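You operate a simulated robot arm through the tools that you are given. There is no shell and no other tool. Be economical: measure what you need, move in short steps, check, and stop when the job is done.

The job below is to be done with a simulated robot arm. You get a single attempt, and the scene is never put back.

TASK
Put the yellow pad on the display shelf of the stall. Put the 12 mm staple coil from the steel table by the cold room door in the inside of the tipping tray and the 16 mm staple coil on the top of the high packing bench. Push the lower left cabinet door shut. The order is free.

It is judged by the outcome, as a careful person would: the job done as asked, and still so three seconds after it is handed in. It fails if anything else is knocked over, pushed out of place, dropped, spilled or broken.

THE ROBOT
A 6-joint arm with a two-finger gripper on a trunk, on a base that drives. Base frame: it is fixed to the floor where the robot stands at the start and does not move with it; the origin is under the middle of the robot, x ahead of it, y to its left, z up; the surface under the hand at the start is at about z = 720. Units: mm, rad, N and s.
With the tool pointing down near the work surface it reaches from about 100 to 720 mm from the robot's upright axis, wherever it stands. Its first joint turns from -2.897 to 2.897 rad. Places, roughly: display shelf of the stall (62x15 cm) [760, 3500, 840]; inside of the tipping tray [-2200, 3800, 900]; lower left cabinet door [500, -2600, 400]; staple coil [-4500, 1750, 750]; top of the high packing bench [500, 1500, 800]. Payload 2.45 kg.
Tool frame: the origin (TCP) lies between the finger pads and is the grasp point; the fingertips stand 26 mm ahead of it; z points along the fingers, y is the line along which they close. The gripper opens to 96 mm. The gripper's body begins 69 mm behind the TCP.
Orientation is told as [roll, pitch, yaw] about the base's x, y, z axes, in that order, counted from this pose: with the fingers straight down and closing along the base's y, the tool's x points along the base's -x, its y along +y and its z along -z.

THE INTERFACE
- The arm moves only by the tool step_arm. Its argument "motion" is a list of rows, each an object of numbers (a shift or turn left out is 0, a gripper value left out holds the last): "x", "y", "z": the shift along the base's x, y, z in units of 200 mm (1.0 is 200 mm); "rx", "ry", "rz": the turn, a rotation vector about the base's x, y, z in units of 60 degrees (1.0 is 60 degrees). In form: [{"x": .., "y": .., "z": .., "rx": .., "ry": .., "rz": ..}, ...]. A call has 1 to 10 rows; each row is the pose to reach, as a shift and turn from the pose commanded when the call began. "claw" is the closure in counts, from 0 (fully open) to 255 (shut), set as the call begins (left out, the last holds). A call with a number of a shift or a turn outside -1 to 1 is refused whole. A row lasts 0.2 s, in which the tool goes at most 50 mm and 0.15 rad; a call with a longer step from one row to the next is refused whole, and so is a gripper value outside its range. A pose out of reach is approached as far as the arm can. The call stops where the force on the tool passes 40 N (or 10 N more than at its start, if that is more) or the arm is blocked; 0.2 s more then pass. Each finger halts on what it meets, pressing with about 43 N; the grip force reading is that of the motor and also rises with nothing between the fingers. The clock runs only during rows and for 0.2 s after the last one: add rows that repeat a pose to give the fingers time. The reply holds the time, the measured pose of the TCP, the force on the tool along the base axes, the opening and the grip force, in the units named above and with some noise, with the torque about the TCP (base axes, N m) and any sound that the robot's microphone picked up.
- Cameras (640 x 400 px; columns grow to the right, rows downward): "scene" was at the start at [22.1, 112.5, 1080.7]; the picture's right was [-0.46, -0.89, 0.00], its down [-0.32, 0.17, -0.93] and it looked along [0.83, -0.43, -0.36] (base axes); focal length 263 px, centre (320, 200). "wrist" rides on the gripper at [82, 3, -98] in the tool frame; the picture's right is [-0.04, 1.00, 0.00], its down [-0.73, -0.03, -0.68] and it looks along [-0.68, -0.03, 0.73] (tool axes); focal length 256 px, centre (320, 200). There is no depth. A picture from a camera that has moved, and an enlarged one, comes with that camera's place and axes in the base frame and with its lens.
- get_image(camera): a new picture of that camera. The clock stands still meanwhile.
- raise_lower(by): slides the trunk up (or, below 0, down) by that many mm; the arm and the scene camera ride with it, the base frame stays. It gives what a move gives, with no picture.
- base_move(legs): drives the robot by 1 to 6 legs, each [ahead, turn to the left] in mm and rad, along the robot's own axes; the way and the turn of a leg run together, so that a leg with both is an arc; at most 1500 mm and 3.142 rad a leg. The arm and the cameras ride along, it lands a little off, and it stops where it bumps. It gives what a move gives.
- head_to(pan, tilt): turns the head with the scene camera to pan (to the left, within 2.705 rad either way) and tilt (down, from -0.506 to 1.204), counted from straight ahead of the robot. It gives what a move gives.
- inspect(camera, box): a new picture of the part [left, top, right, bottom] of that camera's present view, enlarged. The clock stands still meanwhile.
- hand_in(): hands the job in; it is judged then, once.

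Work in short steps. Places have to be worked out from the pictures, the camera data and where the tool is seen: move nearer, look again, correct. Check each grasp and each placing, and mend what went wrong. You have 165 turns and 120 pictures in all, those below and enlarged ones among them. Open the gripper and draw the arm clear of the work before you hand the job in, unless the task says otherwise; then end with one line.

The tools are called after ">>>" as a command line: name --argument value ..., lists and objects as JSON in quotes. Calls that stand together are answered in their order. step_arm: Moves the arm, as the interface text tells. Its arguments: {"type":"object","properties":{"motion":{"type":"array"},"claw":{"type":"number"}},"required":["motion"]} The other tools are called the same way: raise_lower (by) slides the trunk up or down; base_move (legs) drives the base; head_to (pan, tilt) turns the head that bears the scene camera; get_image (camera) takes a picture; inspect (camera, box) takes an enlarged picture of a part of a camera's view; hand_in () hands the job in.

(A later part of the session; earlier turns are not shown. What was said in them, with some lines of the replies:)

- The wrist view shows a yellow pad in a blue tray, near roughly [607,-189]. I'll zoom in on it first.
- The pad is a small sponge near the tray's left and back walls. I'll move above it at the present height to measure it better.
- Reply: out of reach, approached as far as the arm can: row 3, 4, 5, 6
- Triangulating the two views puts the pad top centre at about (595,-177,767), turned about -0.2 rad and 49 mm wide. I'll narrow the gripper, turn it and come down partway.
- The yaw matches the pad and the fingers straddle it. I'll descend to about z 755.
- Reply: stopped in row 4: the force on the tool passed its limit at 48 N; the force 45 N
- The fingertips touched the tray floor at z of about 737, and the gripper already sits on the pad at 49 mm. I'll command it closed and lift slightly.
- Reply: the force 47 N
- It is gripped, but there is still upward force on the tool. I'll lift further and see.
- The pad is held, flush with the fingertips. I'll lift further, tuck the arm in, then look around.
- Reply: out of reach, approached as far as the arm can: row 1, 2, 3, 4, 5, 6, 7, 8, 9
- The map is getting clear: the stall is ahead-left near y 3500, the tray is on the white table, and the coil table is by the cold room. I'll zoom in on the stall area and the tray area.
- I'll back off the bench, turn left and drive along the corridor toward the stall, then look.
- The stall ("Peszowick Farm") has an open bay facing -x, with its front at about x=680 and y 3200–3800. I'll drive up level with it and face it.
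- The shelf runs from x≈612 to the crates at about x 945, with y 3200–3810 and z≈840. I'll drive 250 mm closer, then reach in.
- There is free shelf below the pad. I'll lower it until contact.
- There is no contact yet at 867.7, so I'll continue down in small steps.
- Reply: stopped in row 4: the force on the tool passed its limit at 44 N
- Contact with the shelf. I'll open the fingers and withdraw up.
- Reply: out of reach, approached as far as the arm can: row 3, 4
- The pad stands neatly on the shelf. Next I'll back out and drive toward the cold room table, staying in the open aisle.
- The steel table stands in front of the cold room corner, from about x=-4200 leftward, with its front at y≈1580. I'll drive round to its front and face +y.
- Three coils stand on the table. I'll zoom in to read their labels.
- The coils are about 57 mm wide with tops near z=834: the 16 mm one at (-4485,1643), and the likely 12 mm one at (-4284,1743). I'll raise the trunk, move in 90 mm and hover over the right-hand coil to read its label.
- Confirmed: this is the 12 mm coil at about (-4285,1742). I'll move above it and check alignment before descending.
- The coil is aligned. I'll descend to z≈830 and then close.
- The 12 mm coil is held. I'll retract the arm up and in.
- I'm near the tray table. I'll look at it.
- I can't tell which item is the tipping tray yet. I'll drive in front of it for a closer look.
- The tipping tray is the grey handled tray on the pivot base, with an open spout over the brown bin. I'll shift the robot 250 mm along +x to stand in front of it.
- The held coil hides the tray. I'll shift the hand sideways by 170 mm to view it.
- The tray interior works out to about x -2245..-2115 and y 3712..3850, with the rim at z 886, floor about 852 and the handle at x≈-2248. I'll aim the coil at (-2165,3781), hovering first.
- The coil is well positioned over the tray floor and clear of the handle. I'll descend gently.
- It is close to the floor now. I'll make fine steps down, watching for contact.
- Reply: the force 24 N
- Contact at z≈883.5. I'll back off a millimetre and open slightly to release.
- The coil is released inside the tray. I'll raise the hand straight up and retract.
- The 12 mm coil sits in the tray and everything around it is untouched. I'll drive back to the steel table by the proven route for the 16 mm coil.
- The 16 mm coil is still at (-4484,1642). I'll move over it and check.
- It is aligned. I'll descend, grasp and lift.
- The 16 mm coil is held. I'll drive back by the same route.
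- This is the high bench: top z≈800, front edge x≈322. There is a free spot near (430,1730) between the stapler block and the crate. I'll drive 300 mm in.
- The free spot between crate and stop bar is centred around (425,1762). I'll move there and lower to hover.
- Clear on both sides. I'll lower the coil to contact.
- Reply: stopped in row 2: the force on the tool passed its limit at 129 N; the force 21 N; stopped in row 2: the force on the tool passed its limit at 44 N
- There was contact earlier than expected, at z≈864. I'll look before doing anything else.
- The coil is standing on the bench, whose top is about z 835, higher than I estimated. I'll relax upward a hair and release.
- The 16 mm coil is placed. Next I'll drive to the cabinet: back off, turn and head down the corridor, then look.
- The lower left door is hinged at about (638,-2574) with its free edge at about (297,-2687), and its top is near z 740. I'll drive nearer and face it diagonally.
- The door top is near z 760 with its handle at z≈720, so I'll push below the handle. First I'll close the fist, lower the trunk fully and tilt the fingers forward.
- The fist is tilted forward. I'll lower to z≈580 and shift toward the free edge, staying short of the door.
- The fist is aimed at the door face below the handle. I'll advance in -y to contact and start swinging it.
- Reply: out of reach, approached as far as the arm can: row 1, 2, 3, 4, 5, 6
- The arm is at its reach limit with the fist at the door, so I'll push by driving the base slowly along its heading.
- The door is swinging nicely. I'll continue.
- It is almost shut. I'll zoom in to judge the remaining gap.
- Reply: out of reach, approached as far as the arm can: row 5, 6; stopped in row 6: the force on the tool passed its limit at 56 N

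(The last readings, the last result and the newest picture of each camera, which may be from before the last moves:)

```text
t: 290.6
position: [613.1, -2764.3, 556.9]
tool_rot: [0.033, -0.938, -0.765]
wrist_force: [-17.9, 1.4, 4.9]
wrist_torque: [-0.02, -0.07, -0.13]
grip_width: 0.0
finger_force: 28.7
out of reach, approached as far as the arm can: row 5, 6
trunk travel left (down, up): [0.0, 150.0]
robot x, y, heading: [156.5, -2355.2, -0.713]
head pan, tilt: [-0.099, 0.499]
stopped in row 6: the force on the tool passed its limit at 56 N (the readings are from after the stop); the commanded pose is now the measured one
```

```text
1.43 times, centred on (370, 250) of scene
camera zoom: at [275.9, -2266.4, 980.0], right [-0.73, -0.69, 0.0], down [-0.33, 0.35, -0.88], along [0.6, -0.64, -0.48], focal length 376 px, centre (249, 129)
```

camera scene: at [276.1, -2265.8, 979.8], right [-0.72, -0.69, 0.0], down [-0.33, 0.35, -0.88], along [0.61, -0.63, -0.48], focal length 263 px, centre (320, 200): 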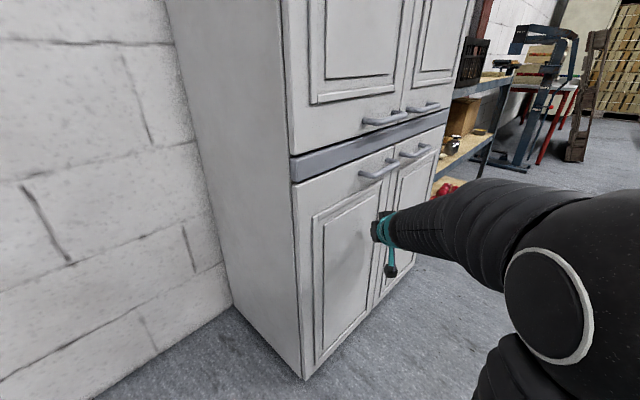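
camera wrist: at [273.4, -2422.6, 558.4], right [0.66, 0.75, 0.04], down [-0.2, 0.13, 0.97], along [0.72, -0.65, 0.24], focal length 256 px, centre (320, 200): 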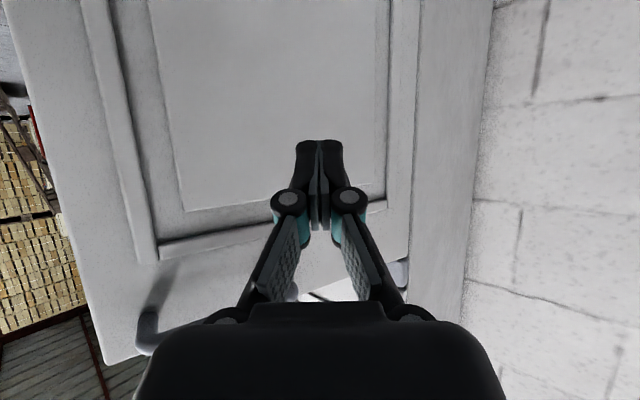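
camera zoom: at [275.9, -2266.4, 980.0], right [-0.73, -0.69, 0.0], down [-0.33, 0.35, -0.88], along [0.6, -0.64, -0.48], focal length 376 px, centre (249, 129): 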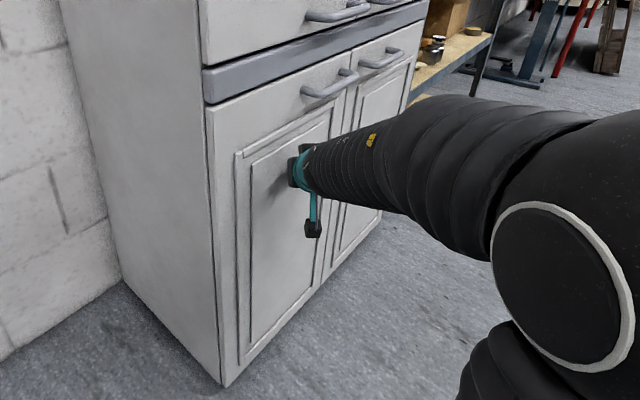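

Firm resistance means the door has met its frame. I'll back off and inspect the gap.

>>> step_arm --motion '[{"x": -0.15, "y": 0.1}, {"x": -0.35, "y": 0.2}, {"x": -0.55, "y": 0.3}, {"x": -0.75, "y": 0.4}, {"x": -0.75, "y": 0.4}]'

>>> base_move --legs '[[-250, 0]]'

>>> inspect --camera "scene" --box '[260, 60, 460, 340]'

```text
t: 291.8
position: [463.3, -2684.1, 554.5]
tool_rot: [0.034, -0.936, -0.766]
wrist_force: [0.0, -0.3, 0.2]
wrist_torque: [0.01, -0.02, -0.03]
grip_width: 0.0
finger_force: 28.0
out of reach, approached as far as the arm can: row 1
trunk travel left (down, up): [0.0, 150.0]
robot x, y, heading: [156.1, -2356.0, -0.714]
head pan, tilt: [-0.099, 0.499]
```

```text
t: 293.6
position: [277.0, -2524.1, 555.9]
tool_rot: [0.034, -0.935, -0.768]
wrist_force: [0.6, -0.1, -0.3]
wrist_torque: [0.0, 0.01, -0.01]
grip_width: 0.1
finger_force: 28.4
trunk travel left (down, up): [0.0, 150.0]
robot x, y, heading: [-32.7, -2196.1, -0.716]
head pan, tilt: [-0.099, 0.499]
```

```text
1.43 times, centred on (360, 200) of scene
camera zoom: at [89.4, -2104.2, 979.8], right [-0.73, -0.69, 0.0], down [-0.33, 0.35, -0.88], along [0.6, -0.64, -0.48], focal length 376 px, centre (263, 200)
```

zoom: 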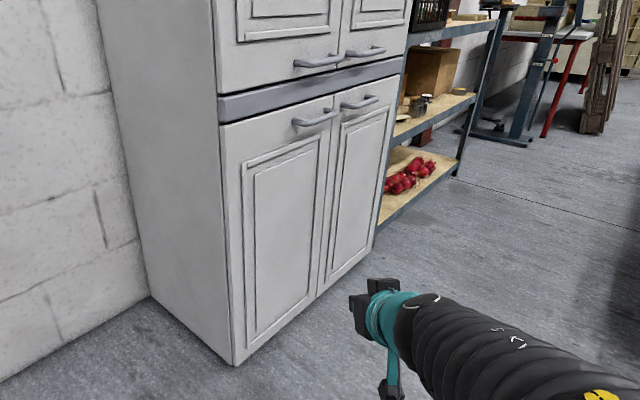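

>>> inspect --camera "scene" --box '[260, 110, 360, 180]'

>>> inspect --camera "scene" --box '[240, 210, 360, 320]'

```text
5.71 times, centred on (310, 145) of scene
camera zoom: at [89.4, -2104.2, 979.8], right [-0.73, -0.69, 0.0], down [-0.33, 0.35, -0.88], along [0.6, -0.64, -0.48], focal length 1502 px, centre (377, 514)
```

zoom: 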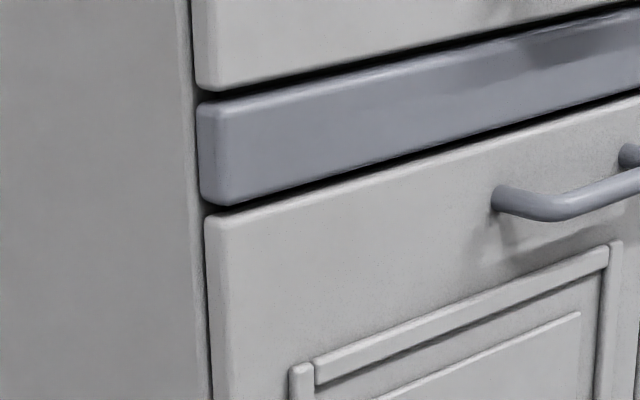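

```text
3.64 times, centred on (300, 265) of scene
camera zoom: at [89.4, -2104.2, 979.8], right [-0.73, -0.69, 0.0], down [-0.33, 0.35, -0.88], along [0.6, -0.64, -0.48], focal length 956 px, centre (393, -36)
```

zoom: 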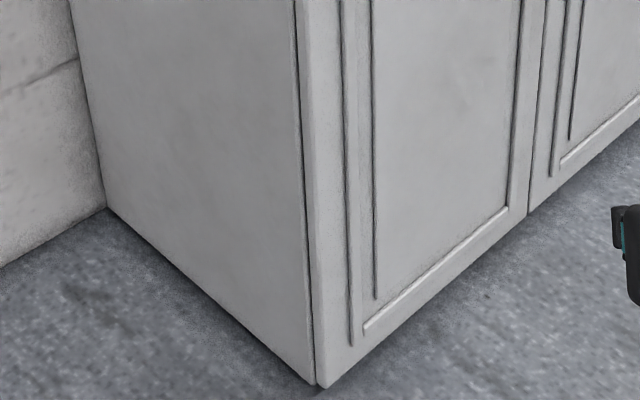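

>>> inspect --camera "scene" --box '[310, 95, 400, 155]'

```text
6.67 times, centred on (355, 125) of scene
camera zoom: at [89.4, -2104.2, 979.8], right [-0.73, -0.69, 0.0], down [-0.33, 0.35, -0.88], along [0.6, -0.64, -0.48], focal length 1752 px, centre (87, 700)
```

zoom: 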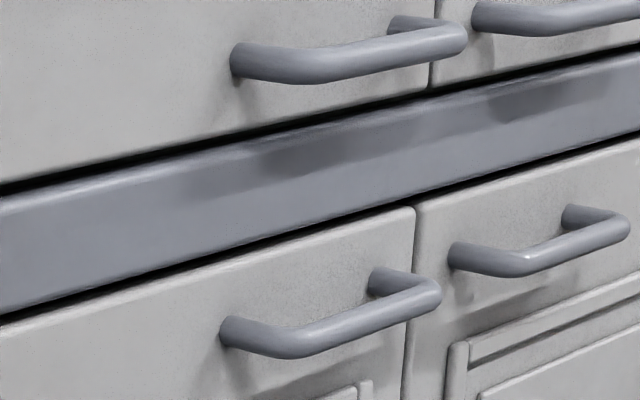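

The door is flush with its neighbour. I'll open the gripper, with the arm clear of the work.

>>> step_arm --motion '[{"z": 0.1}, {"z": 0.2}, {"z": 0.3}, {"z": 0.3}]' --claw 0

>>> inspect --camera "scene" --box '[260, 60, 460, 340]'

```text
t: 294.6
position: [275.2, -2521.6, 616.1]
tool_rot: [0.032, -0.936, -0.767]
wrist_force: [-0.6, -0.6, -0.1]
wrist_torque: [0.02, 0.03, 0.0]
grip_width: 96.2
finger_force: 0.1
trunk travel left (down, up): [0.0, 150.0]
robot x, y, heading: [-32.0, -2193.4, -0.721]
head pan, tilt: [-0.099, 0.499]
```

```text
1.43 times, centred on (360, 200) of scene
camera zoom: at [89.4, -2104.2, 979.8], right [-0.73, -0.69, 0.0], down [-0.33, 0.35, -0.88], along [0.6, -0.64, -0.48], focal length 376 px, centre (263, 200)
```

zoom: 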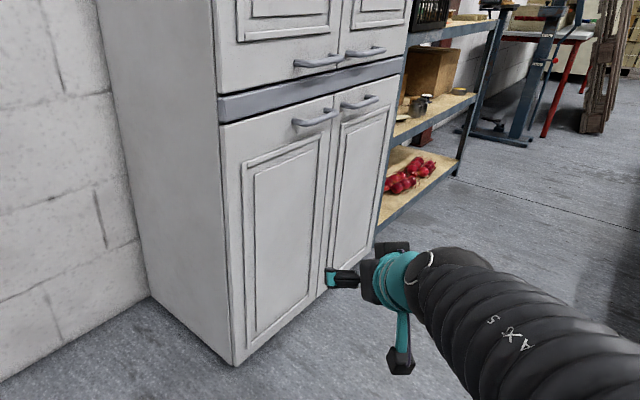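

All four parts are done and the arm is clear, so I'm handing the job in.

>>> hand_in

```text
The job is handed in.
```

I put the yellow pad on the stall's display shelf, the 12 mm coil in the tipping tray and the 16 mm coil on the high packing bench, and pushed the lower left cabinet door shut, flush with its neighbour.
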